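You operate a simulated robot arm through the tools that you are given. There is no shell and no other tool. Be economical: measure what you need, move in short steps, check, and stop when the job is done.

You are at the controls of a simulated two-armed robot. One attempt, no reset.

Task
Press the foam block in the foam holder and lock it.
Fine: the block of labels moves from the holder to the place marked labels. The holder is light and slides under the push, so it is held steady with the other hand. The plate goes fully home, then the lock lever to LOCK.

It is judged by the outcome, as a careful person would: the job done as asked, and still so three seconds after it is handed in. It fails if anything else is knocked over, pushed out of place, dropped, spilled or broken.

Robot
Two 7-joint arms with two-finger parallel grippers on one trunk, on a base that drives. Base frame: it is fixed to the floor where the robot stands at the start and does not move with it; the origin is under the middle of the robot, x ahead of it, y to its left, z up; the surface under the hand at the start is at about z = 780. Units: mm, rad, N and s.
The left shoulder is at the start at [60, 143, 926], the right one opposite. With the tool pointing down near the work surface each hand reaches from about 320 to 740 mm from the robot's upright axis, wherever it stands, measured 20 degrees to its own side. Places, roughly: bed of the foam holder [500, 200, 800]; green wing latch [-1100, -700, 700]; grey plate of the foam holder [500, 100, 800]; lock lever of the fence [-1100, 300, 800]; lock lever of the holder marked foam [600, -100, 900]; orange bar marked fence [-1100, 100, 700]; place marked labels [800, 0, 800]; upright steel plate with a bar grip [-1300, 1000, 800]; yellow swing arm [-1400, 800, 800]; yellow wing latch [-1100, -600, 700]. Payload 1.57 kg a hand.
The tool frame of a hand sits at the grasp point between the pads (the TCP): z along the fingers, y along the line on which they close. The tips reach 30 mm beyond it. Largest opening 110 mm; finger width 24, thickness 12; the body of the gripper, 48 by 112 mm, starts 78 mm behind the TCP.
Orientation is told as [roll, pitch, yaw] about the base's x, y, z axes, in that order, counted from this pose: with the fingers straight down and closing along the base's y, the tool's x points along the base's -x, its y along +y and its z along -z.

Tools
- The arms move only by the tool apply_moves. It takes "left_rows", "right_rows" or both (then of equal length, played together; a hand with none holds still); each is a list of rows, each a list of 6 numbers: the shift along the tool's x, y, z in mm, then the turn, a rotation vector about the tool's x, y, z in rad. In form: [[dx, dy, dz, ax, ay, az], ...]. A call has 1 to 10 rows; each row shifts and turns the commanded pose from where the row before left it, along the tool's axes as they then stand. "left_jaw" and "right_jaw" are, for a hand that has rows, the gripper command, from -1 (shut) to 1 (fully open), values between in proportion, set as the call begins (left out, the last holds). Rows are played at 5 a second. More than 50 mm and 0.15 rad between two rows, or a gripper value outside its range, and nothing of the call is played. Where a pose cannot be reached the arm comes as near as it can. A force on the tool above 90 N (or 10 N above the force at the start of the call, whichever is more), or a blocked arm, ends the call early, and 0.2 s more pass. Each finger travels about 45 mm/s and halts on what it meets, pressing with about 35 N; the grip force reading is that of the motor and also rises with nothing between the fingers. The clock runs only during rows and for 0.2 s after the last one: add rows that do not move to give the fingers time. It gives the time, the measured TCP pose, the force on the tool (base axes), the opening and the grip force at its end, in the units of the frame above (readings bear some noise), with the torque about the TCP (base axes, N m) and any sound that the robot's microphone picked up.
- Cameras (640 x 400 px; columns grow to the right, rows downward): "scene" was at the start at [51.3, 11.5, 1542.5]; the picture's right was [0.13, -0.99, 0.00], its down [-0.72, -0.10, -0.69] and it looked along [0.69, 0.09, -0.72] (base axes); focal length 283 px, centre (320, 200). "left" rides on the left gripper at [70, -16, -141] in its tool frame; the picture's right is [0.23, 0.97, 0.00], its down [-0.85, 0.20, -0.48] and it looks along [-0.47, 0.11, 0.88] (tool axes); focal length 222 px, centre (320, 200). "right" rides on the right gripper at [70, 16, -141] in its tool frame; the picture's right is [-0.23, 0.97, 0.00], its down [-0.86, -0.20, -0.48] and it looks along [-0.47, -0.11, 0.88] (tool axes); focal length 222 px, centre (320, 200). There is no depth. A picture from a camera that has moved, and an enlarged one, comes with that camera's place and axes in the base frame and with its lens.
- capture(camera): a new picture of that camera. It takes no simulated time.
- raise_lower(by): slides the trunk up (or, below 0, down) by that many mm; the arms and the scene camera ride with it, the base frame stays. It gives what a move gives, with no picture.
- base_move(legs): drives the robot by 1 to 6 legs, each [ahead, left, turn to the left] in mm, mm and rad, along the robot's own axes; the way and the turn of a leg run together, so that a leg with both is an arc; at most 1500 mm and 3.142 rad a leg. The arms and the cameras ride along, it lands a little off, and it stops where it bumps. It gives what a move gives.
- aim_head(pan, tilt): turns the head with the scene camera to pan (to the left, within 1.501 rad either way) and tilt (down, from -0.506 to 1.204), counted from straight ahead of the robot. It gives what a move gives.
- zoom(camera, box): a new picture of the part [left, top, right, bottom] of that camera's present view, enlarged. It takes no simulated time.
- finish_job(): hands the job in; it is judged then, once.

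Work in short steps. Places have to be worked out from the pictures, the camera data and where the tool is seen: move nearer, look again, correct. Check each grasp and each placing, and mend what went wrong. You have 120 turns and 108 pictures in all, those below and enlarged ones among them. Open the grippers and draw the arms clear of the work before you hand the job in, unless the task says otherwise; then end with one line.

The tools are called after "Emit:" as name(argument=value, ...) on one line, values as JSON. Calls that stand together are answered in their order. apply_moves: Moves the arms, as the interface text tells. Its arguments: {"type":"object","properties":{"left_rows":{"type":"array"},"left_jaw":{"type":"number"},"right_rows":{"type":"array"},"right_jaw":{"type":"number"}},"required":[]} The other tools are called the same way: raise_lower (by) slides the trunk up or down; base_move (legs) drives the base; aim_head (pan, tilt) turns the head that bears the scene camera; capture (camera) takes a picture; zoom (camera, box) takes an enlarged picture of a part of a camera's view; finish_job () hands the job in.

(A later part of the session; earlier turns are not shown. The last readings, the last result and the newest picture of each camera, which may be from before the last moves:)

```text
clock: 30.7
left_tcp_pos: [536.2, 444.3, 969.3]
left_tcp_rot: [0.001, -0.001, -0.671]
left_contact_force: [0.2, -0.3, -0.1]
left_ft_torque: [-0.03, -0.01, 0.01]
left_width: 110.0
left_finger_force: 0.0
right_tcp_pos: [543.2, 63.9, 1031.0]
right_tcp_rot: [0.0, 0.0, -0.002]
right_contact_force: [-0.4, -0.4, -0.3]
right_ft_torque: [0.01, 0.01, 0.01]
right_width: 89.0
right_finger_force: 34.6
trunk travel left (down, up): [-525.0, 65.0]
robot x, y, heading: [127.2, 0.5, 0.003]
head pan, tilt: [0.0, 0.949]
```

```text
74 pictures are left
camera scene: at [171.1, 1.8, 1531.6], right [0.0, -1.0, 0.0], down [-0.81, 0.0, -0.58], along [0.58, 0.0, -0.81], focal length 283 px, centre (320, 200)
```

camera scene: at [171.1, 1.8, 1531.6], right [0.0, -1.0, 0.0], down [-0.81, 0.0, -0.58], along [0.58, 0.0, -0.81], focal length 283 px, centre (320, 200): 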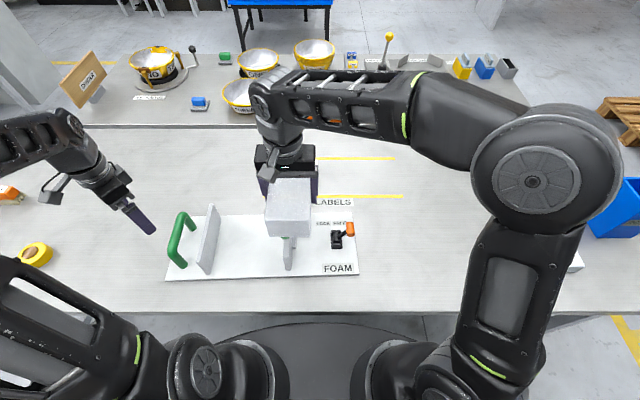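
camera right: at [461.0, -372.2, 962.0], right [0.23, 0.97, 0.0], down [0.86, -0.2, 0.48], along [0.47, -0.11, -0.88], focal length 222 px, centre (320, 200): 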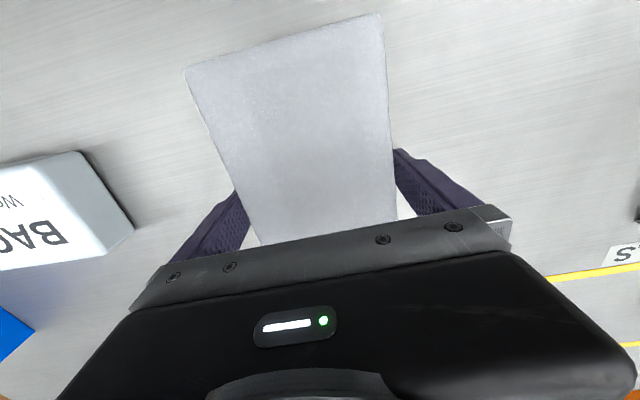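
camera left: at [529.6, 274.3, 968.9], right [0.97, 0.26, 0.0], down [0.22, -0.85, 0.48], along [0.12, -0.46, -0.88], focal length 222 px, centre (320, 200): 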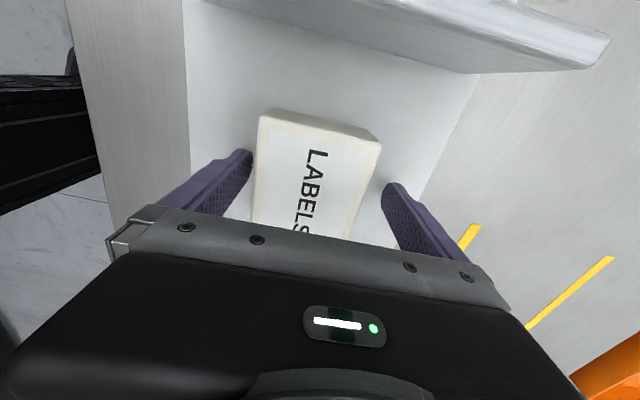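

On course; continue to above the bed centre and turn +0.029 rad.

Emit:
apply_moves(right_rows=[[-1, 39.5, 0, 0, 0, 0], [-1, 39.5, 0, 0, 0, 0], [-1, 39.5, 0, 0, 0, 0], [-1, 39.5, 0, 0, 0, 0], [0, 0, 0, 0, 0, -0.03], [0, 0, 40, 0, 0, 0], [0, 0, 30, 0, 0, 0], [0, 0, 0, 0, 0, 0]])

Emit:
capture(camera="right")

Emit:
zoom(camera="scene", box=[140, 140, 370, 290])

```text
clock: 32.5
left_tcp_pos: [536.4, 445.5, 970.1]
left_tcp_rot: [0.0, 0.0, -0.671]
left_contact_force: [0.1, -0.4, -0.7]
left_ft_torque: [0.01, 0.01, 0.0]
left_width: 109.9
left_finger_force: 0.1
right_tcp_pos: [547.4, 219.8, 958.7]
right_tcp_rot: [0.001, 0.001, 0.029]
right_contact_force: [-0.3, 0.4, 0.4]
right_ft_torque: [0.01, 0.0, -0.02]
right_width: 88.9
right_finger_force: 34.7
trunk travel left (down, up): [-525.0, 65.0]
robot x, y, heading: [130.1, 1.3, -0.0]
head pan, tilt: [0.0, 0.949]
```

```text
73 pictures are left
camera right: at [477.2, 234.3, 1101.1], right [0.2, 0.98, 0.0], down [0.86, -0.17, 0.48], along [0.47, -0.09, -0.88], focal length 222 px, centre (320, 200)
```

right: 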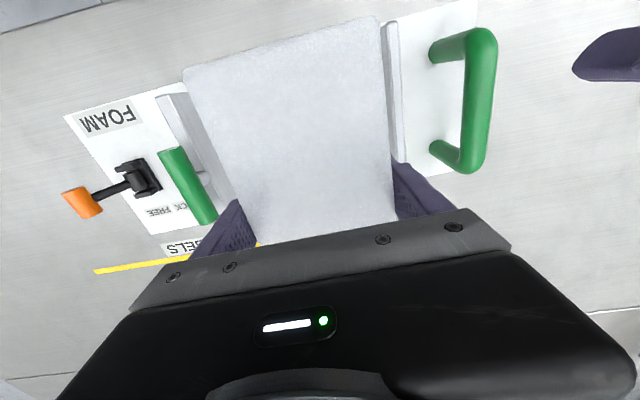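

```text
2.67 times, centred on (255, 215) of scene
camera zoom: at [170.7, 0.8, 1531.6], right [0.0, -1.0, 0.0], down [-0.81, 0.0, -0.58], along [0.58, 0.0, -0.81], focal length 754 px, centre (493, 160)
```

zoom: 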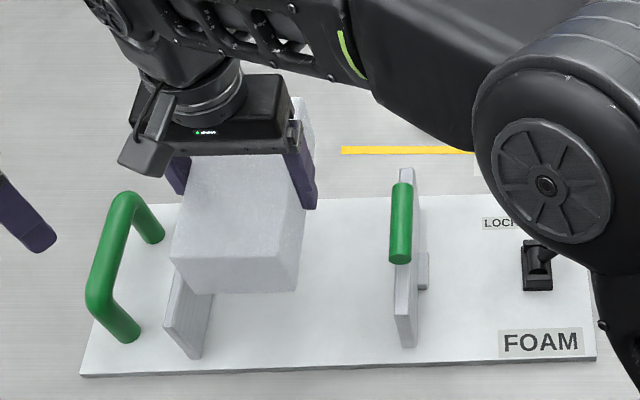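

Clearances look fine; shift 5 mm away from the fixed plate and descend to just above the bed.

Emit:
apply_moves(right_rows=[[0, -5, 30, 0, 0, 0], [0, 0, 35, 0, 0, 0], [0, 0, 30, 0, 0, 0], [0, 0, 20, 0, 0, 0], [0, 0, 6, 0, 0, 0], [0, 0, 0, 0, 0, 0]])

Emit:
capture(camera="right")

Emit:
zoom(camera="scene", box=[140, 140, 370, 290])

```text
clock: 33.9
left_tcp_pos: [535.4, 443.8, 969.8]
left_tcp_rot: [-0.001, 0.0, -0.672]
left_contact_force: [0.3, 0.0, -0.1]
left_ft_torque: [0.02, -0.02, -0.02]
left_width: 109.8
left_finger_force: 0.0
right_tcp_pos: [549.0, 216.0, 839.5]
right_tcp_rot: [-0.002, -0.001, 0.03]
right_contact_force: [0.4, 0.1, 0.6]
right_ft_torque: [0.0, -0.02, -0.02]
right_width: 88.9
right_finger_force: 34.6
trunk travel left (down, up): [-525.0, 65.0]
robot x, y, heading: [127.4, 1.2, -0.002]
head pan, tilt: [0.0, 0.949]
```

```text
71 pictures are left
camera right: at [477.8, 229.1, 980.9], right [0.2, 0.98, 0.0], down [0.86, -0.17, 0.48], along [0.47, -0.1, -0.88], focal length 222 px, centre (320, 200)
```

right: 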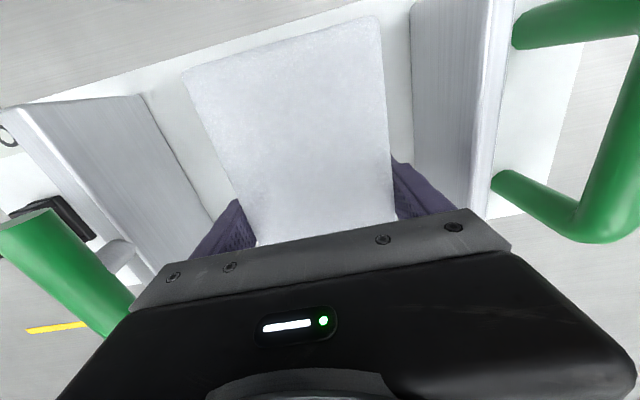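

```text
2.67 times, centred on (255, 215) of scene
camera zoom: at [170.8, 0.7, 1531.6], right [0.0, -1.0, 0.0], down [-0.81, 0.0, -0.58], along [0.58, 0.0, -0.81], focal length 754 px, centre (493, 160)
```

zoom: 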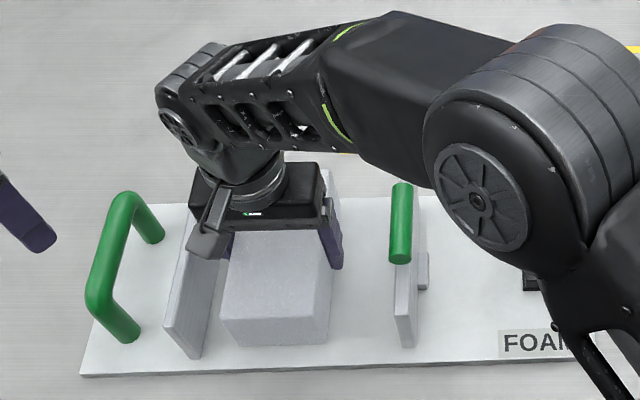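

Foam is well placed between plates. Lower in small steps to contact.

Emit:
apply_moves(right_rows=[[0, 0, 2, 0, 0, 0], [0, 0, 2, 0, 0, 0], [0, 0, 1.5, 0, 0, 0], [0, 0, 1.5, 0, 0, 0], [0, 0, 0, 0, 0, 0]])

```text
clock: 35.1
left_tcp_pos: [536.6, 445.8, 969.7]
left_tcp_rot: [0.0, 0.002, -0.673]
left_contact_force: [0.4, -0.2, 0.2]
left_ft_torque: [0.01, -0.05, -0.01]
left_width: 110.0
left_finger_force: 0.1
right_tcp_pos: [547.0, 217.2, 832.6]
right_tcp_rot: [0.001, -0.001, 0.03]
right_contact_force: [0.5, 0.3, -0.7]
right_ft_torque: [-0.02, -0.01, 0.0]
right_width: 89.0
right_finger_force: 35.0
trunk travel left (down, up): [-525.0, 65.0]
robot x, y, heading: [126.5, -0.5, -0.002]
head pan, tilt: [0.0, 0.949]
```

Emit:
apply_moves(right_rows=[[0, 0, 1.5, 0, 0, 0], [0, 0, 1.5, 0, 0, 0], [0, 0, 0, 0, 0, 0]])

```text
clock: 35.9
left_tcp_pos: [535.4, 445.2, 971.9]
left_tcp_rot: [0.003, -0.001, -0.672]
left_contact_force: [0.6, 0.2, 0.0]
left_ft_torque: [0.01, 0.0, -0.02]
left_width: 109.9
left_finger_force: 0.1
right_tcp_pos: [547.4, 216.6, 833.0]
right_tcp_rot: [0.002, -0.003, 0.03]
right_contact_force: [-0.5, 0.3, 24.5]
right_ft_torque: [-0.52, 0.72, -0.01]
right_width: 89.2
right_finger_force: 35.6
trunk travel left (down, up): [-525.0, 65.0]
robot x, y, heading: [124.8, -2.8, -0.002]
head pan, tilt: [0.0, 0.949]
```

Contact with the bed. Release and look.

Emit:
apply_moves(right_rows=[[0, 0, -1.5, 0, 0, 0], [0, 0, 0, 0, 0, 0], [0, 0, 0, 0, 0, 0], [0, 0, 0, 0, 0, 0]], right_jaw=1)

Emit:
apply_moves(right_rows=[[0, 0, -20, 0, 0, 0], [0, 0, -40, 0, 0, 0], [0, 0, -45, 0, 0, 0], [0, 0, -45, 0, 0, 0], [0, -45, 0, 0, 0, 0], [0, -45, 0, 0, 0, 0], [0, -45, 0, 0, 0, 0], [0, -45, 0, 0, 0, 0], [0, -45, 0, 0, 0, 0], [0, 0, 0, 0, 0, 0]], left_rows=[[0, 0, 0, 0, 0, -0.14], [0, 0, 0, 0, 0, -0.14], [0, 0, 0, 0, 0, -0.14], [0, 0, 0, 0, 0, -0.14], [0, 0, 0, 0, 0, -0.14], [0, 0, 0, 0, 0, 0], [0, 0, 0, 0, 0, 0], [0, 0, 0, 0, 0, 0], [0, 0, 0, 0, 0, 0], [0, 0, 0, 0, 0, 0]])

Emit:
capture(camera="scene")

Emit:
capture(camera="right")

Emit:
zoom(camera="scene", box=[150, 180, 370, 290])

```text
clock: 36.9
left_tcp_pos: [536.8, 444.6, 970.4]
left_tcp_rot: [0.0, -0.001, -0.672]
left_contact_force: [-0.7, 0.3, -0.5]
left_ft_torque: [0.02, -0.01, 0.02]
left_width: 110.0
left_finger_force: 0.0
right_tcp_pos: [547.4, 216.1, 831.4]
right_tcp_rot: [-0.001, 0.001, 0.03]
right_contact_force: [0.1, -0.3, -0.4]
right_ft_torque: [0.02, -0.01, 0.0]
right_width: 109.9
right_finger_force: 0.1
trunk travel left (down, up): [-525.0, 65.0]
robot x, y, heading: [127.7, -2.6, -0.0]
head pan, tilt: [0.0, 0.949]
```

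```text
clock: 39.1
left_tcp_pos: [536.1, 445.5, 971.0]
left_tcp_rot: [0.0, 0.0, 0.028]
left_contact_force: [0.1, -0.8, -0.7]
left_ft_torque: [0.03, -0.01, 0.0]
left_width: 110.0
left_finger_force: 0.1
right_tcp_pos: [552.6, -8.1, 980.6]
right_tcp_rot: [0.001, -0.001, 0.029]
right_contact_force: [-0.3, 0.5, -0.5]
right_ft_torque: [-0.01, 0.02, 0.0]
right_width: 110.0
right_finger_force: 0.0
trunk travel left (down, up): [-525.0, 65.0]
robot x, y, heading: [125.3, -2.1, -0.001]
head pan, tilt: [0.0, 0.949]
```

```text
69 pictures are left
camera scene: at [170.9, 1.3, 1531.6], right [0.0, -1.0, 0.0], down [-0.81, 0.0, -0.58], along [0.58, 0.0, -0.81], focal length 283 px, centre (320, 200)
```

scene: 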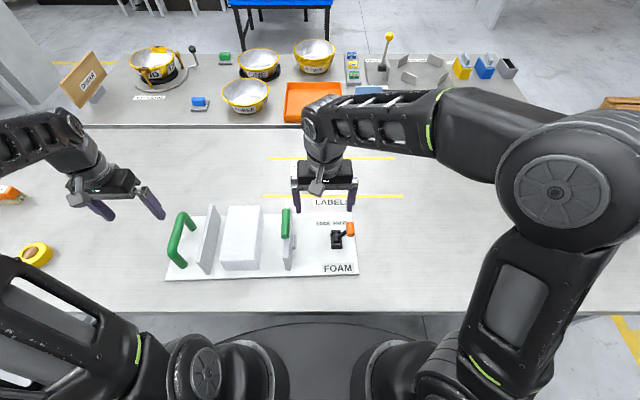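

```text
68 pictures are left
camera right: at [482.5, 4.1, 1122.0], right [0.2, 0.98, 0.0], down [0.86, -0.17, 0.48], along [0.47, -0.09, -0.88], focal length 222 px, centre (320, 200)
```

right: 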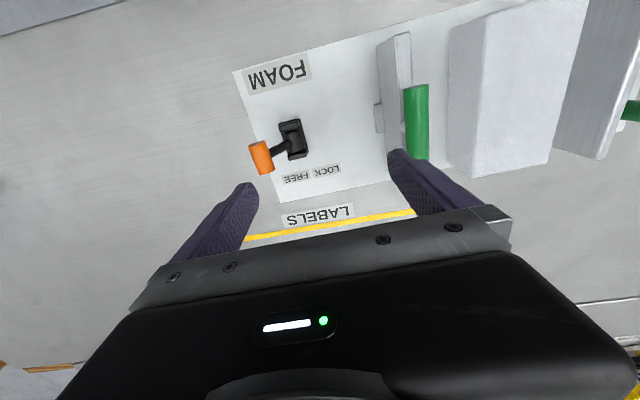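

```text
2.91 times, centred on (260, 235) of scene
camera zoom: at [170.9, 1.3, 1531.6], right [0.0, -1.0, 0.0], down [-0.81, 0.0, -0.58], along [0.58, 0.0, -0.81], focal length 823 px, centre (494, 98)
```

zoom: 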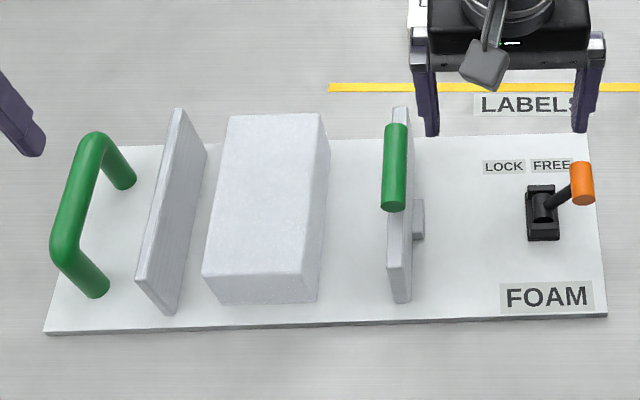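

Foam sits well between the plates. Now the left hand: open to ~64 mm and go above the green D-handle (≈[536,378], bar z≈875).

Emit:
apply_moves(left_rows=[[0, -22, 0, 0, 0, 0], [0, -22, 0, 0, 0, 0], [0, -22, 0, 0, 0, 0], [0, 0, 15, 0, 0, 0], [0, 0, 10, 0, 0, 0]], left_jaw=0.17)

Emit:
capture(camera="left")

Emit:
zoom(camera="scene", box=[140, 160, 300, 290])

```text
clock: 40.3
left_tcp_pos: [536.5, 379.1, 942.5]
left_tcp_rot: [0.0, 0.0, 0.029]
left_contact_force: [-0.2, 0.0, 0.1]
left_ft_torque: [0.0, 0.0, -0.01]
left_width: 64.3
left_finger_force: 0.1
right_tcp_pos: [551.9, -9.7, 980.2]
right_tcp_rot: [0.0, 0.001, 0.03]
right_contact_force: [0.7, -1.1, 0.0]
right_ft_torque: [0.02, 0.0, -0.01]
right_width: 110.0
right_finger_force: 0.0
trunk travel left (down, up): [-525.0, 65.0]
robot x, y, heading: [126.4, 2.3, 0.002]
head pan, tilt: [0.0, 0.949]
```

```text
66 pictures are left
camera left: at [467.4, 361.3, 1085.0], right [-0.25, 0.97, 0.0], down [0.85, 0.22, 0.48], along [0.46, 0.12, -0.88], focal length 222 px, centre (320, 200)
```

left: 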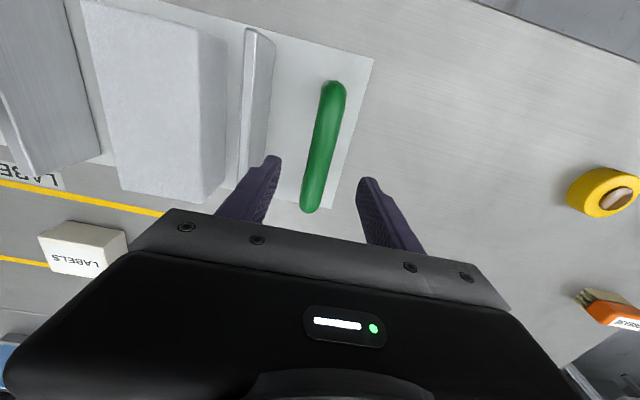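

```text
3.08 times, centred on (220, 225) of scene
camera zoom: at [170.8, 0.6, 1531.6], right [0.0, -1.0, 0.0], down [-0.81, 0.0, -0.58], along [0.58, 0.0, -0.81], focal length 870 px, centre (628, 123)
```

zoom: 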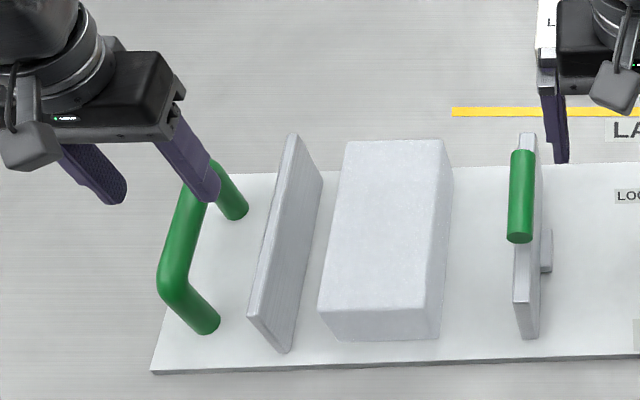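

Bar lies between the fingers (y≈377). Descend to z≈874.

Emit:
apply_moves(left_rows=[[0, 0, 30, 0, 0, 0], [0, 0, 25, 0, 0, 0], [0, 0, 13, 0, 0, 0], [0, 0, 0, 0, 0, 0]])

Emit:
capture(camera="left")

Emit:
zoom(camera="scene", box=[140, 160, 300, 290])

```text
clock: 41.3
left_tcp_pos: [536.4, 379.8, 876.5]
left_tcp_rot: [0.0, 0.0, 0.027]
left_contact_force: [1.0, 0.2, -0.5]
left_ft_torque: [0.0, 0.02, -0.02]
left_width: 64.5
left_finger_force: 0.1
right_tcp_pos: [552.1, -8.9, 980.8]
right_tcp_rot: [0.0, -0.001, 0.029]
right_contact_force: [0.3, 0.9, -0.6]
right_ft_torque: [0.02, 0.02, 0.0]
right_width: 110.1
right_finger_force: 0.0
trunk travel left (down, up): [-525.0, 65.0]
robot x, y, heading: [129.6, -1.4, 0.0]
head pan, tilt: [0.0, 0.949]
```

```text
64 pictures are left
camera left: at [467.8, 361.8, 1018.4], right [-0.25, 0.97, 0.0], down [0.85, 0.22, 0.48], along [0.46, 0.12, -0.88], focal length 222 px, centre (320, 200)
```

left: 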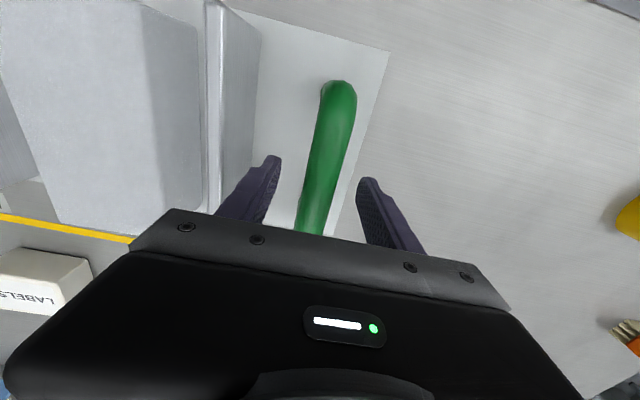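

```text
3.08 times, centred on (220, 225) of scene
camera zoom: at [170.7, 0.6, 1531.6], right [0.0, -1.0, 0.0], down [-0.81, 0.0, -0.58], along [0.58, 0.0, -0.81], focal length 870 px, centre (628, 123)
```

zoom: 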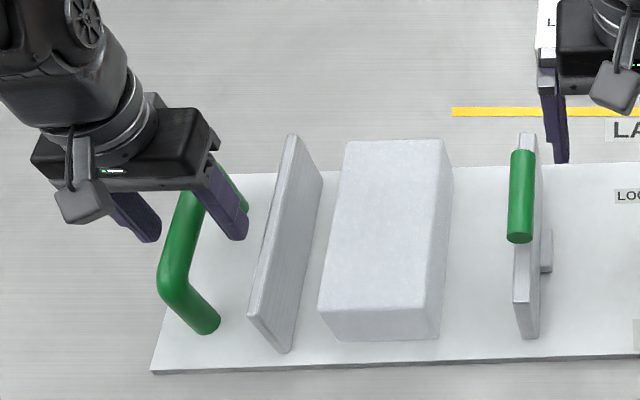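

Bar centred; close on it.

Emit:
apply_moves(left_rows=[[0, 0, 0, 0, 0, 0], [0, 0, 0, 0, 0, 0], [0, 0, 0, 0, 0, 0], [0, 0, 0, 0, 0, 0], [0, 0, 0, 0, 0, 0], [0, 0, 0, 0, 0, 0]], left_jaw=-1)

Emit:
zoom(camera="scene", box=[140, 160, 300, 290])

Emit:
zoom(camera="right", box=[220, 0, 560, 230])

```text
clock: 42.7
left_tcp_pos: [536.7, 378.1, 877.0]
left_tcp_rot: [0.001, 0.001, 0.027]
left_contact_force: [-0.5, -3.2, -0.2]
left_ft_torque: [-0.03, 0.12, 0.31]
left_width: 23.6
left_finger_force: 35.2
right_tcp_pos: [552.7, -10.4, 982.0]
right_tcp_rot: [0.0, 0.001, 0.029]
right_contact_force: [0.1, 0.3, 0.1]
right_ft_torque: [0.01, 0.03, -0.01]
right_width: 110.0
right_finger_force: 0.0
trunk travel left (down, up): [-525.0, 65.0]
robot x, y, heading: [128.3, 0.9, -0.0]
head pan, tilt: [0.0, 0.949]
```

```text
3.08 times, centred on (220, 225) of scene
camera zoom: at [170.9, 0.3, 1531.6], right [0.0, -1.0, 0.0], down [-0.81, 0.0, -0.58], along [0.58, 0.0, -0.81], focal length 870 px, centre (628, 123)
```

zoom: 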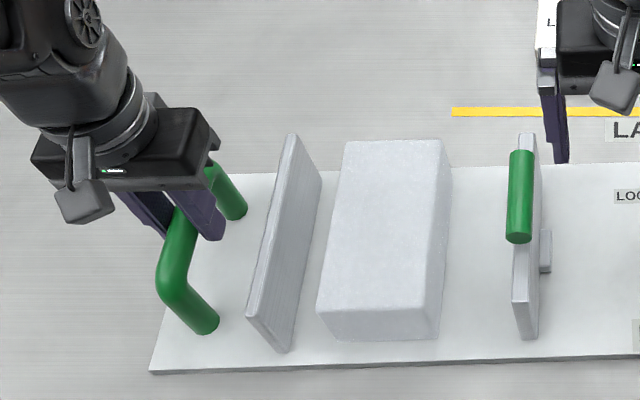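

```text
1.74 times, centred on (390, 115) of right
camera zoom: at [482.7, 3.9, 1122.1], right [0.2, 0.98, 0.0], down [0.86, -0.17, 0.48], along [0.47, -0.09, -0.88], focal length 386 px, centre (198, 348)
```

zoom: 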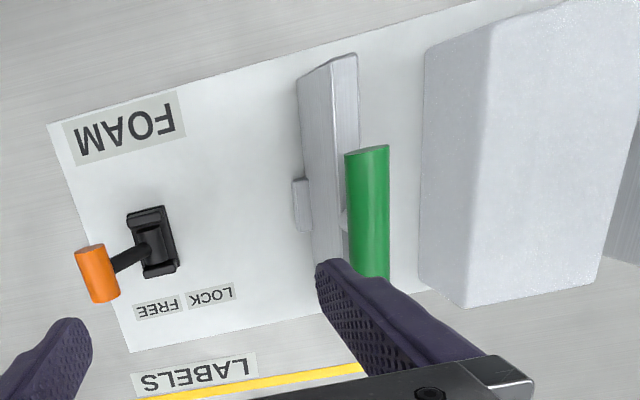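

The holder is held (24 mm bar, 35 N). The sliding plate carries a green bar at ≈[553,93,892]. I will push with closed fingers turned 90° (rigid direction), so turn the right hand and close it.

Emit:
apply_moves(right_rows=[[0, 0, 0, 0, 0, -0.15], [0, 0, 0, 0, 0, -0.15], [0, 0, 0, 0, 0, -0.15], [0, 0, 0, 0, 0, -0.15], [0, 0, 0, 0, 0, -0.15], [0, 0, 0, 0, 0, -0.15], [0, 0, 0, 0, 0, -0.15], [0, 0, 0, 0, 0, -0.15], [0, 0, 0, 0, 0, -0.15], [0, 0, 0, 0, 0, -0.15]], right_jaw=-1)

Emit:
apply_moves(right_rows=[[0, 0, 0, 0, 0, -0.071], [0, 0, 0, 0, 0, 0], [0, 0, 0, 0, 0, 0]])

Emit:
capture(camera="right")

```text
clock: 44.9
left_tcp_pos: [537.7, 378.1, 877.3]
left_tcp_rot: [0.0, 0.001, 0.029]
left_contact_force: [0.3, -2.1, -0.7]
left_ft_torque: [0.04, 0.02, 0.37]
left_width: 23.3
left_finger_force: 35.2
right_tcp_pos: [553.3, -10.4, 981.8]
right_tcp_rot: [0.001, 0.0, 1.533]
right_contact_force: [0.6, -0.1, -0.3]
right_ft_torque: [0.0, 0.03, 0.01]
right_width: 0.0
right_finger_force: 21.3
trunk travel left (down, up): [-525.0, 65.0]
robot x, y, heading: [126.2, -0.2, 0.002]
head pan, tilt: [0.0, 0.949]
```

```text
clock: 45.7
left_tcp_pos: [538.3, 378.0, 876.4]
left_tcp_rot: [-0.001, 0.0, 0.029]
left_contact_force: [0.7, -1.9, -0.5]
left_ft_torque: [0.0, 0.05, 0.37]
left_width: 23.5
left_finger_force: 34.9
right_tcp_pos: [553.5, -11.1, 980.9]
right_tcp_rot: [0.001, 0.0, 1.599]
right_contact_force: [0.1, -0.7, 0.9]
right_ft_torque: [0.02, -0.04, 0.01]
right_width: 0.3
right_finger_force: 21.7
trunk travel left (down, up): [-525.0, 65.0]
robot x, y, heading: [125.5, -3.2, -0.0]
head pan, tilt: [0.0, 0.949]
```

```text
60 pictures are left
camera right: at [539.5, -81.2, 1122.7], right [-0.98, 0.2, 0.0], down [0.17, 0.86, 0.48], along [0.09, 0.47, -0.88], focal length 222 px, centre (320, 200)
```

right: 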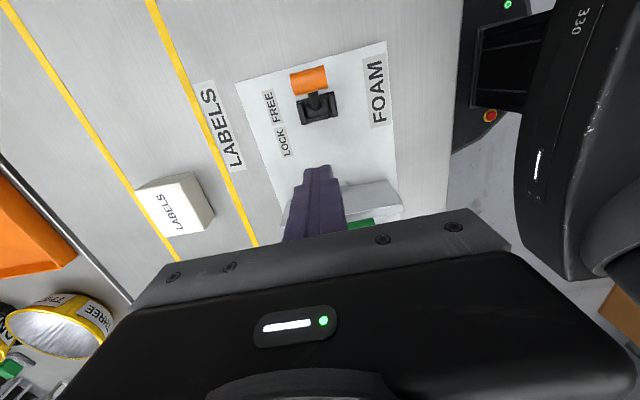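

Move to y≈38 beside the plate and descend to TCP z≈868 (tips ≈838, above the small rib).

Emit:
apply_moves(right_rows=[[-25, 0, 0, 0, 0, 0], [-24, 0, 0, 0, 0, 0], [0, 0, 40, 0, 0, 0], [0, 0, 40, 0, 0, 0], [0, 0, 33, 0, 0, 0], [0, 0, 0, 0, 0, 0]])

Emit:
capture(camera="right")

Emit:
zoom(camera="scene", box=[150, 160, 370, 290])

```text
clock: 47.1
left_tcp_pos: [538.0, 379.4, 877.8]
left_tcp_rot: [0.001, 0.0, 0.029]
left_contact_force: [1.3, 0.3, -0.9]
left_ft_torque: [-0.02, 0.24, 0.32]
left_width: 23.7
left_finger_force: 34.9
right_tcp_pos: [550.5, 40.1, 869.5]
right_tcp_rot: [-0.001, -0.002, 1.599]
right_contact_force: [0.3, 0.1, 0.2]
right_ft_torque: [0.0, 0.0, 0.02]
right_width: 0.0
right_finger_force: 20.8
trunk travel left (down, up): [-525.0, 65.0]
robot x, y, heading: [128.6, -0.7, -0.002]
head pan, tilt: [0.0, 0.949]
```

```text
59 pictures are left
camera right: at [537.6, -30.7, 1011.0], right [-0.98, 0.2, 0.0], down [0.17, 0.86, 0.48], along [0.09, 0.47, -0.88], focal length 222 px, centre (320, 200)
```

right: 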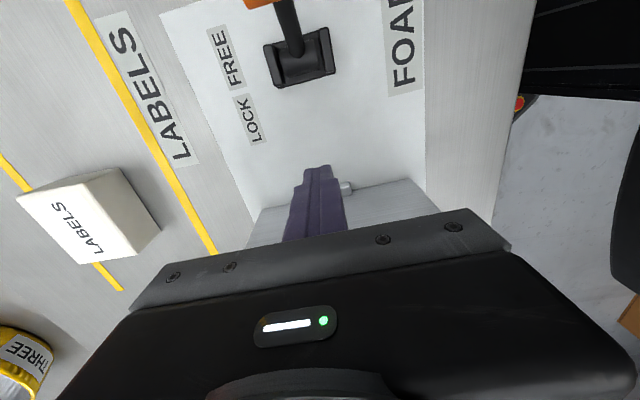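

```text
2.91 times, centred on (260, 225) of scene
camera zoom: at [170.9, 0.7, 1531.6], right [0.0, -1.0, 0.0], down [-0.81, 0.0, -0.58], along [0.58, 0.0, -0.81], focal length 823 px, centre (494, 127)
```

zoom: 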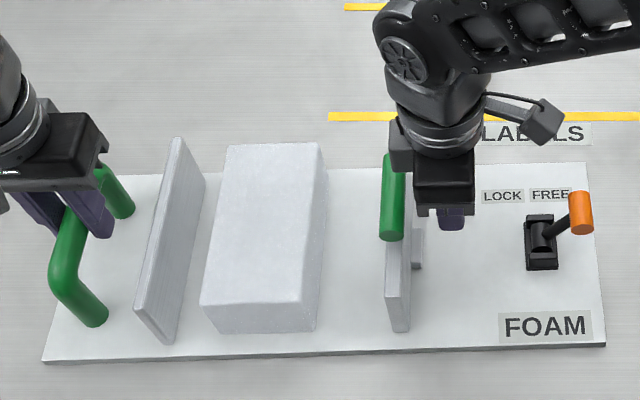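

Push along the slide direction towards the foam, 10 mm rows.

Emit:
apply_moves(right_rows=[[-12, 0, 0, 0, 0, 0], [-12, 0, 0, 0, 0, 0], [-10, 0, 0, 0, 0, 0], [-10, 0, 0, 0, 0, 0], [-10, 0, 0, 0, 0, 0], [-10, 0, 0, 0, 0, 0], [-10, 0, 0, 0, 0, 0], [-10, 0, 0, 0, 0, 0], [0, 0, 0, 0, 0, 0]], left_rows=[[0, 0, 0, 0, 0, 0], [0, 0, 0, 0, 0, 0], [0, 0, 0, 0, 0, 0], [0, 0, 0, 0, 0, 0], [0, 0, 0, 0, 0, 0], [0, 0, 0, 0, 0, 0], [0, 0, 0, 0, 0, 0], [0, 0, 0, 0, 0, 0], [0, 0, 0, 0, 0, 0]])

Emit:
zoom(camera="scene", box=[150, 160, 370, 290])

```text
clock: 49.1
left_tcp_pos: [537.4, 379.7, 876.7]
left_tcp_rot: [-0.002, 0.001, 0.028]
left_contact_force: [-0.9, 9.7, 2.2]
left_ft_torque: [0.09, 0.2, 0.25]
left_width: 23.6
left_finger_force: 34.9
right_tcp_pos: [549.7, 124.0, 868.4]
right_tcp_rot: [0.001, -0.003, 1.6]
right_contact_force: [1.7, -7.9, -3.6]
right_ft_torque: [0.18, 0.01, 0.0]
right_width: 0.1
right_finger_force: 21.2
trunk travel left (down, up): [-525.0, 65.0]
robot x, y, heading: [130.7, 4.9, 0.004]
head pan, tilt: [0.0, 0.949]
```

```text
2.91 times, centred on (260, 225) of scene
camera zoom: at [170.9, 0.9, 1531.6], right [0.0, -1.0, 0.0], down [-0.81, 0.0, -0.58], along [0.58, 0.0, -0.81], focal length 823 px, centre (494, 127)
```

zoom: 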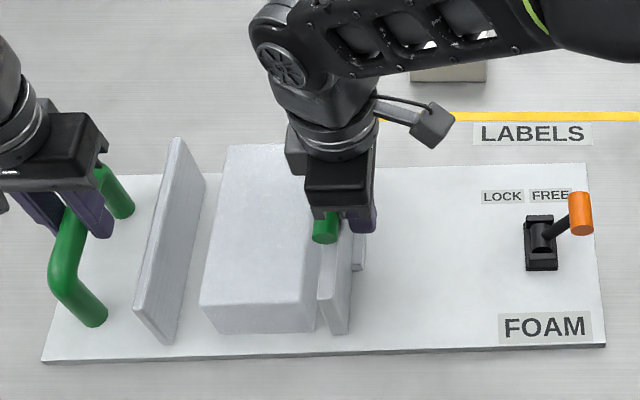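

Plate slides with ~9 N and is reaching the foam. Continue pushing.

Emit:
apply_moves(right_rows=[[-8, 0, 0, 0, 0, 0], [-8, 0, 0, 0, 0, 0], [-8, 0, 0, 0, 0, 0], [-8, 0, 0, 0, 0, 0], [-6, 0, 0, 0, 0, 0], [0, 0, 0, 0, 0, 0]])

Emit:
zoom(camera="scene", box=[150, 160, 370, 290])

```text
clock: 50.5
left_tcp_pos: [538.3, 378.9, 877.4]
left_tcp_rot: [0.0, -0.002, 0.028]
left_contact_force: [1.2, 8.5, -0.9]
left_ft_torque: [0.04, -0.25, 0.18]
left_width: 23.6
left_finger_force: 35.8
right_tcp_pos: [549.4, 161.4, 868.9]
right_tcp_rot: [-0.001, 0.0, 1.6]
right_contact_force: [-1.7, -6.7, -1.4]
right_ft_torque: [0.19, -0.06, 0.02]
right_width: 0.0
right_finger_force: 21.7
trunk travel left (down, up): [-525.0, 65.0]
robot x, y, heading: [123.7, -1.2, -0.0]
head pan, tilt: [0.0, 0.949]
```

```text
2.91 times, centred on (260, 225) of scene
camera zoom: at [170.7, 0.9, 1531.6], right [0.0, -1.0, 0.0], down [-0.81, 0.0, -0.58], along [0.58, 0.0, -0.81], focal length 823 px, centre (494, 127)
```

zoom: 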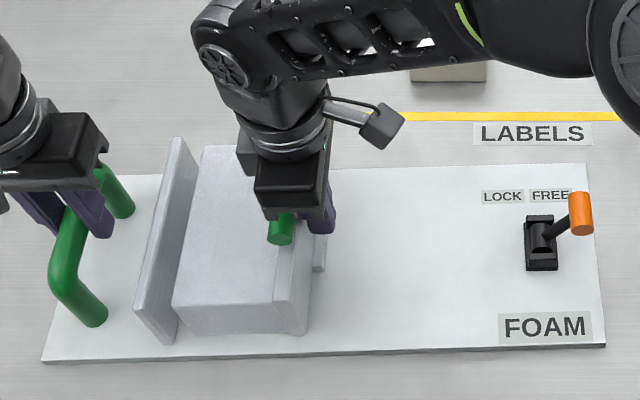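

Foam nearly against the fixed plate. Continue with smaller steps and watch the force.

Emit:
apply_moves(right_rows=[[-6, 0, 0, 0, 0, 0], [-6, 0, 0, 0, 0, 0], [-4, 0, 0, 0, 0, 0], [-4, 0, 0, 0, 0, 0], [0, 0, 0, 0, 0, 0]])

Emit:
zoom(camera="scene", box=[150, 160, 370, 290])

```text
clock: 51.7
left_tcp_pos: [536.5, 380.4, 876.9]
left_tcp_rot: [0.002, -0.001, 0.03]
left_contact_force: [3.3, 27.3, -0.6]
left_ft_torque: [0.21, -0.29, 0.47]
left_width: 23.8
left_finger_force: 34.9
right_tcp_pos: [548.2, 179.2, 868.7]
right_tcp_rot: [0.001, 0.004, 1.597]
right_contact_force: [-3.1, -29.9, 10.9]
right_ft_torque: [1.03, -0.08, 0.17]
right_width: 0.0
right_finger_force: 20.7
trunk travel left (down, up): [-525.0, 65.0]
robot x, y, heading: [125.9, 0.3, -0.002]
head pan, tilt: [0.0, 0.949]
```

```text
2.91 times, centred on (260, 225) of scene
camera zoom: at [170.6, 0.3, 1531.6], right [0.0, -1.0, 0.0], down [-0.81, 0.0, -0.58], along [0.58, 0.0, -0.81], focal length 823 px, centre (494, 127)
```

zoom: 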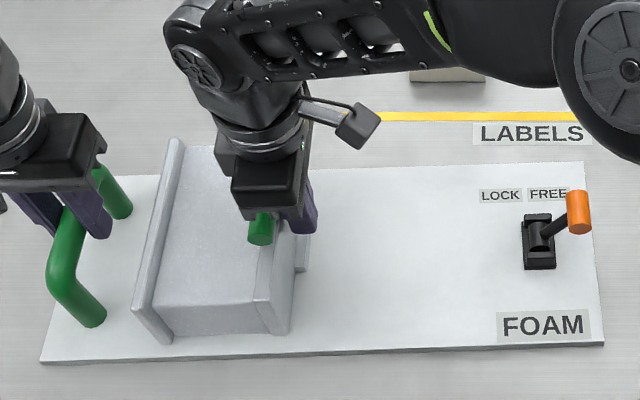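

Foam is compressing (≈30 N, holder steady). Continue, watching that the left grip doesn't give.

Emit:
apply_moves(right_rows=[[-3, 0, 0, 0, 0, 0], [-3, 0, 0, 0, 0, 0], [-3, 0, 0, 0, 0, 0], [0, 0, 0, 0, 0, 0]])

Emit:
zoom(camera="scene", box=[150, 160, 370, 290])

```text
clock: 52.7
left_tcp_pos: [535.3, 384.7, 877.3]
left_tcp_rot: [0.012, 0.0, 0.034]
left_contact_force: [4.1, 54.9, -5.7]
left_ft_torque: [0.19, -0.37, 0.4]
left_width: 23.9
left_finger_force: 34.9
right_tcp_pos: [548.5, 182.6, 868.0]
right_tcp_rot: [0.005, 0.016, 1.595]
right_contact_force: [-4.0, -60.1, 19.5]
right_ft_torque: [2.09, -0.04, 0.46]
right_width: 0.2
right_finger_force: 21.0
trunk travel left (down, up): [-525.0, 65.0]
robot x, y, heading: [126.4, 0.2, -0.005]
head pan, tilt: [0.0, 0.949]
```

```text
2.91 times, centred on (260, 225) of scene
camera zoom: at [170.3, 0.1, 1531.6], right [0.0, -1.0, 0.0], down [-0.81, 0.0, -0.58], along [0.58, 0.0, -0.81], focal length 823 px, centre (494, 127)
```

zoom: 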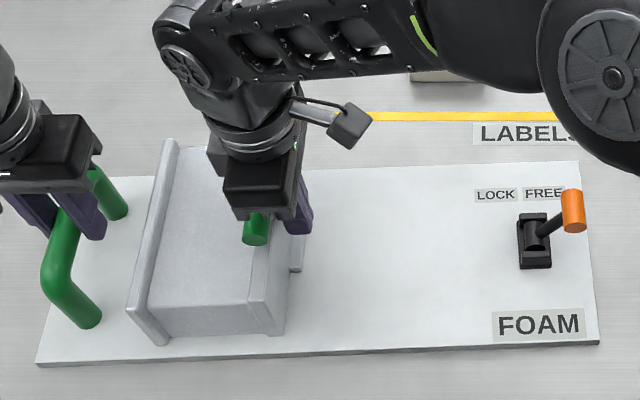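

Force 60 N and both arms yield a few mm. Squeeze further symmetrically and see whether the distance still shrinks.

Emit:
apply_moves(right_rows=[[-2, 0, 0, 0, 0, 0], [-1, 0, 0, 0, 0, 0], [0, 0, 0, 0, 0, 0]], left_rows=[[0, -2, 0, 0, 0, 0], [0, -1, 0, 0, 0, 0], [0, 0, 0, 0, 0, 0]])

Emit:
zoom(camera="scene", box=[150, 160, 370, 290])

```text
clock: 53.5
left_tcp_pos: [535.1, 385.4, 877.8]
left_tcp_rot: [0.017, 0.001, 0.036]
left_contact_force: [5.5, 70.1, -13.7]
left_ft_torque: [0.2, 0.02, 0.32]
left_width: 23.9
left_finger_force: 34.8
right_tcp_pos: [547.9, 183.3, 866.7]
right_tcp_rot: [0.005, 0.021, 1.595]
right_contact_force: [-7.3, -75.0, 25.7]
right_ft_torque: [2.71, -0.12, 0.67]
right_width: 0.0
right_finger_force: 21.8
trunk travel left (down, up): [-525.0, 65.0]
robot x, y, heading: [126.4, -0.8, -0.002]
head pan, tilt: [0.0, 0.949]
```

```text
2.91 times, centred on (260, 225) of scene
camera zoom: at [169.7, 0.1, 1531.7], right [0.0, -1.0, 0.0], down [-0.81, 0.0, -0.58], along [0.58, 0.0, -0.81], focal length 823 px, centre (494, 127)
```

zoom: 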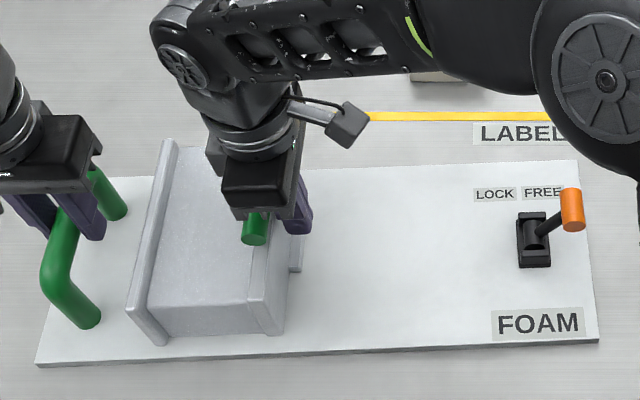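

The distance no longer shrinks between 30 and 75 N, so it's at a stop. Enlarge to check the gap before backing off.

Emit:
zoom(camera="scene", box=[180, 210, 270, 290])

Emit:
zoom(camera="left", box=[0, 0, 320, 220])

```text
5.00 times, centred on (225, 250) of scene
camera zoom: at [169.7, 0.1, 1531.7], right [0.0, -1.0, 0.0], down [-0.81, 0.0, -0.58], along [0.58, 0.0, -0.81], focal length 1414 px, centre (795, -50)
```

zoom: 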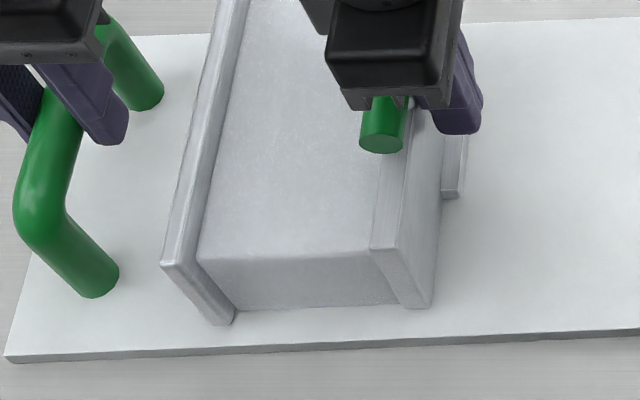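

```text
1.82 times, centred on (160, 110) of left
camera zoom: at [465.6, 365.6, 1018.4], right [-0.26, 0.97, 0.01], down [0.85, 0.22, 0.48], along [0.46, 0.14, -0.88], focal length 404 px, centre (611, 364)
```

zoom: 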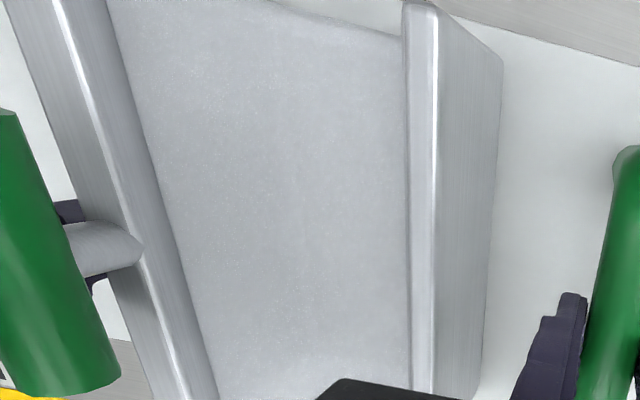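

Gap ≈ 86–90 mm, about the foam's own width. Press a bit harder (towards ~88 N) to see whether it gives further or clicks.

Emit:
apply_moves(right_rows=[[-1, 0, 0, 0, 0, 0], [-0.7, 0, 0, 0, 0, 0], [0, 0, 0, 0, 0, 0], [0, 0, 0, 0, 0, 0]], left_rows=[[0, -1, 0, 0, 0, 0], [0, -0.7, 0, 0, 0, 0], [0, 0, 0, 0, 0, 0], [0, 0, 0, 0, 0, 0]])

Emit:
zoom(camera="scene", box=[180, 210, 270, 290])

```text
clock: 54.5
left_tcp_pos: [535.0, 384.0, 877.0]
left_tcp_rot: [0.015, 0.004, 0.035]
left_contact_force: [2.9, 70.8, -12.2]
left_ft_torque: [0.17, -0.21, 0.36]
left_width: 28.6
left_finger_force: 34.9
right_tcp_pos: [549.0, 185.0, 867.0]
right_tcp_rot: [0.005, 0.024, 1.592]
right_contact_force: [-5.5, -75.6, 19.5]
right_ft_torque: [2.71, -0.08, 0.71]
right_width: 0.0
right_finger_force: 21.4
trunk travel left (down, up): [-525.0, 65.0]
robot x, y, heading: [124.6, -1.9, 0.001]
head pan, tilt: [0.0, 0.949]
```

```text
5.00 times, centred on (225, 250) of scene
camera zoom: at [169.9, 0.0, 1531.6], right [0.0, -1.0, 0.0], down [-0.81, 0.0, -0.58], along [0.58, 0.0, -0.81], focal length 1414 px, centre (795, -50)
```

zoom: 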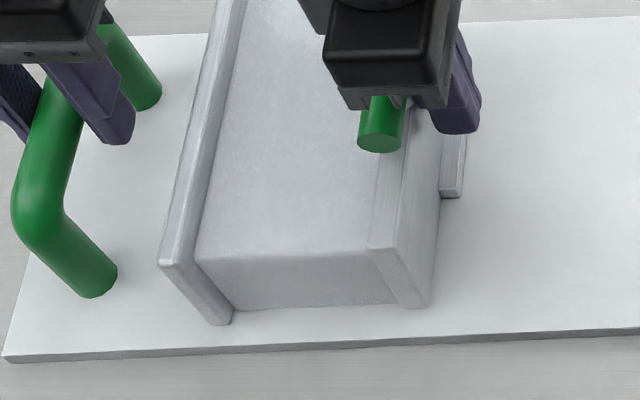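

The left jaw starts to yield at ~70 N (width 28.6), plate barely moves. Ease the right hand off and see whether the plate springs back.

Emit:
apply_moves(right_rows=[[4, 0, 0, 0, 0, 0], [4, 0, 0, 0, 0, 0], [4, 0, 0, 0, 0, 0], [4, 0, 0, 0, 0, 0], [5, 0, 0, 0, 0, 0], [5, 0, 0, 0, 0, 0], [0, 0, 0, 0, 0, 0]], left_rows=[[0, 1, 0, 0, 0, 0], [0, 1, 0, 0, 0, 0], [0, 1, 0, 0, 0, 0], [0, 1, 0, 0, 0, 0], [0, 0, 0, 0, 0, 0], [0, 0, 0, 0, 0, 0], [0, 0, 0, 0, 0, 0]])

Emit:
zoom(camera="scene", box=[180, 210, 270, 290])

```text
clock: 56.1
left_tcp_pos: [537.9, 375.7, 876.9]
left_tcp_rot: [-0.001, -0.003, 0.022]
left_contact_force: [0.4, 3.1, 15.8]
left_ft_torque: [-0.16, -0.37, -0.18]
left_width: 23.5
left_finger_force: 35.2
right_tcp_pos: [547.1, 170.1, 870.8]
right_tcp_rot: [0.0, -0.003, 1.601]
right_contact_force: [-0.4, 0.2, -0.7]
right_ft_torque: [-0.04, 0.01, -0.01]
right_width: 0.1
right_finger_force: 21.2
trunk travel left (down, up): [-525.0, 65.0]
robot x, y, heading: [128.2, -1.1, -0.001]
head pan, tilt: [0.0, 0.949]
```

```text
5.00 times, centred on (225, 250) of scene
camera zoom: at [169.9, 0.1, 1531.7], right [0.0, -1.0, 0.0], down [-0.81, 0.0, -0.58], along [0.58, 0.0, -0.81], focal length 1414 px, centre (795, -50)
```

zoom: 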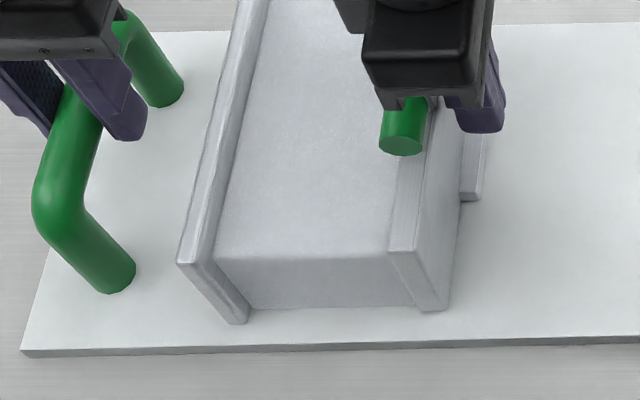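

The plate stays put with essentially no spring-back. Enlarge strongly to measure the gap unloaded.

Emit:
zoom(camera="scene", box=[210, 242, 246, 276])

Emit:
apply_moves(right_rows=[[-3, 0, 0, 0, 0, 0], [-2, 0, 0, 0, 0, 0], [-2, 0, 0, 0, 0, 0], [-2, 0, 0, 0, 0, 0], [0, 0, 0, 0, 0, 0]])

Emit:
zoom(camera="scene", box=[210, 242, 246, 276])

```text
11.76 times, centred on (228, 259) of scene
camera zoom: at [169.9, 0.1, 1531.7], right [0.0, -1.0, 0.0], down [-0.81, 0.0, -0.58], along [0.58, 0.0, -0.81], focal length 3327 px, centre (1402, -494)
```

zoom: 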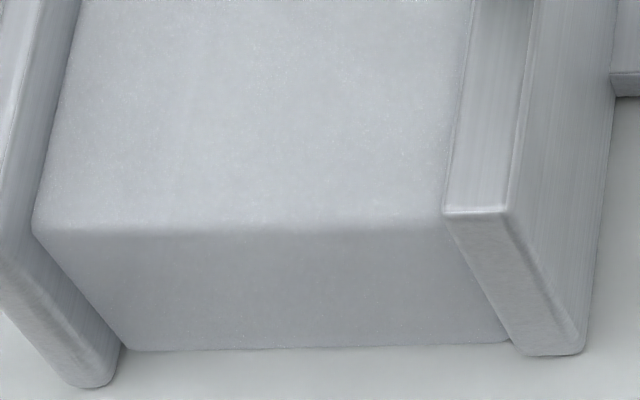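

```text
clock: 57.3
left_tcp_pos: [537.0, 378.5, 877.9]
left_tcp_rot: [0.001, 0.0, 0.028]
left_contact_force: [1.0, 9.4, 7.6]
left_ft_torque: [0.06, -0.15, -0.04]
left_width: 23.5
left_finger_force: 35.1
right_tcp_pos: [548.2, 176.1, 869.7]
right_tcp_rot: [0.001, 0.001, 1.599]
right_contact_force: [0.0, -16.1, 3.5]
right_ft_torque: [0.53, -0.03, 0.02]
right_width: 0.1
right_finger_force: 20.6
trunk travel left (down, up): [-525.0, 65.0]
robot x, y, heading: [125.2, -0.1, 0.002]
head pan, tilt: [0.0, 0.949]
```

```text
11.76 times, centred on (228, 259) of scene
camera zoom: at [170.2, -0.9, 1531.6], right [0.0, -1.0, 0.0], down [-0.81, 0.0, -0.58], along [0.58, 0.0, -0.81], focal length 3327 px, centre (1402, -494)
```

zoom: 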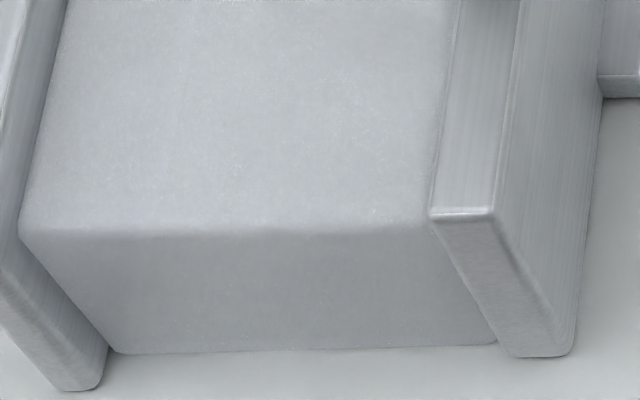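

No change at 16 N. Press to ~50 N and compare again.

Emit:
apply_moves(right_rows=[[-2, 0, 0, 0, 0, 0], [-2, 0, 0, 0, 0, 0], [-1, 0, 0, 0, 0, 0], [0, 0, 0, 0, 0, 0]], left_rows=[[0, -1, 0, 0, 0, 0], [0, -1, 0, 0, 0, 0], [0, 0, 0, 0, 0, 0], [0, 0, 0, 0, 0, 0]])

Emit:
zoom(camera="scene", box=[210, 242, 246, 276])

```text
clock: 58.3
left_tcp_pos: [535.1, 379.1, 876.5]
left_tcp_rot: [0.008, -0.001, 0.03]
left_contact_force: [1.5, 44.9, -9.7]
left_ft_torque: [0.17, -0.59, 0.19]
left_width: 23.5
left_finger_force: 34.5
right_tcp_pos: [548.2, 178.4, 868.2]
right_tcp_rot: [0.002, 0.012, 1.597]
right_contact_force: [-2.5, -49.0, 16.5]
right_ft_torque: [1.74, -0.04, 0.15]
right_width: 0.0
right_finger_force: 21.0
trunk travel left (down, up): [-525.0, 65.0]
robot x, y, heading: [124.5, 0.2, 0.007]
head pan, tilt: [0.0, 0.949]
```

```text
11.76 times, centred on (228, 259) of scene
camera zoom: at [170.1, 0.1, 1531.6], right [0.0, -1.0, 0.0], down [-0.81, 0.0, -0.58], along [0.58, 0.0, -0.81], focal length 3327 px, centre (1402, -494)
```

zoom: 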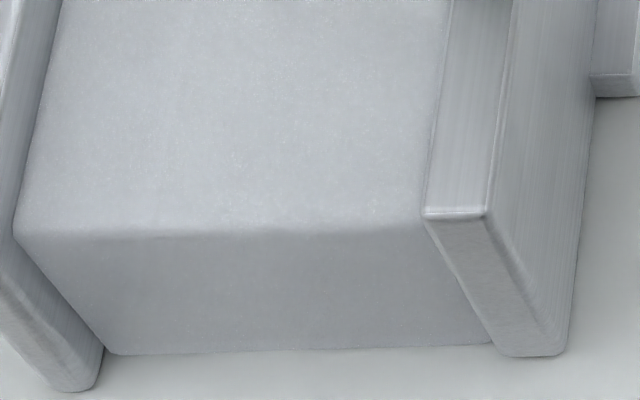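

At 50 N (and 70 N earlier) the gap is unchanged: the plate is hard home with the foam against the fixed plate. Now withdraw the right hand and look closely at the lever.

Emit:
apply_moves(right_rows=[[4, 0, 0, 0, 0, 0], [4, 0, 0, 0, 0, 0], [8, 0, 0, 0, 0, 0], [15, 0, 0, 0, 0, 0], [15, 0, -20, 0, 0, 0], [20, 0, -40, 0, 0, 0], [40, 0, -20, 0, 0, 0], [45, 0, 0, 0, 0, 0], [45, 0, 0, 0, 0, 0], [0, 0, 0, 0, 0, 0]], left_rows=[[0, 1, 0, 0, 0, 0], [0, 1, 0, 0, 0, 0], [0, 0, 0, 0, 0, 0], [0, 0, 0, 0, 0, 0], [0, 0, 0, 0, 0, 0], [0, 0, 0, 0, 0, 0], [0, 0, 0, 0, 0, 0], [0, 0, 0, 0, 0, 0], [0, 0, 0, 0, 0, 0], [0, 0, 0, 0, 0, 0]])

Emit:
zoom(camera="scene", box=[160, 180, 370, 290])

Emit:
capture(camera="right")

```text
clock: 60.5
left_tcp_pos: [538.1, 378.7, 876.5]
left_tcp_rot: [0.0, 0.0, 0.028]
left_contact_force: [-0.5, -1.1, -0.9]
left_ft_torque: [-0.25, -0.22, -0.23]
left_width: 23.5
left_finger_force: 34.9
right_tcp_pos: [553.5, -10.8, 947.3]
right_tcp_rot: [0.0, 0.0, 1.6]
right_contact_force: [-0.1, 0.0, -0.4]
right_ft_torque: [0.0, -0.01, -0.01]
right_width: 0.2
right_finger_force: 21.1
trunk travel left (down, up): [-525.0, 65.0]
robot x, y, heading: [125.2, -2.6, 0.004]
head pan, tilt: [0.0, 0.949]
```

```text
3.05 times, centred on (265, 235) of scene
camera zoom: at [170.7, 0.6, 1531.6], right [0.0, -1.0, 0.0], down [-0.81, 0.0, -0.58], along [0.58, 0.0, -0.81], focal length 862 px, centre (488, 93)
```

zoom: 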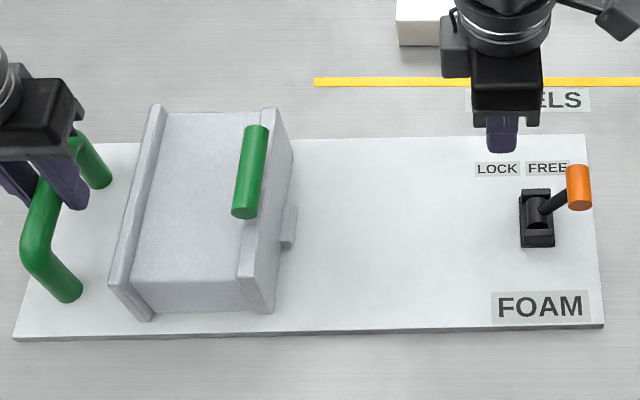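

```text
44 pictures are left
camera right: at [540.2, -82.6, 1090.1], right [-0.98, 0.2, 0.0], down [0.17, 0.86, 0.48], along [0.09, 0.47, -0.88], focal length 222 px, centre (320, 200)
```

right: 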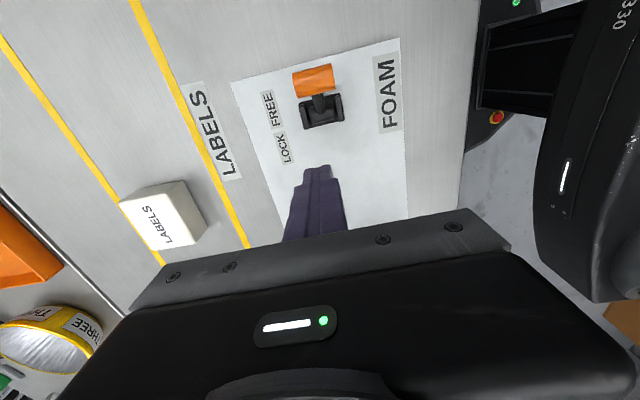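

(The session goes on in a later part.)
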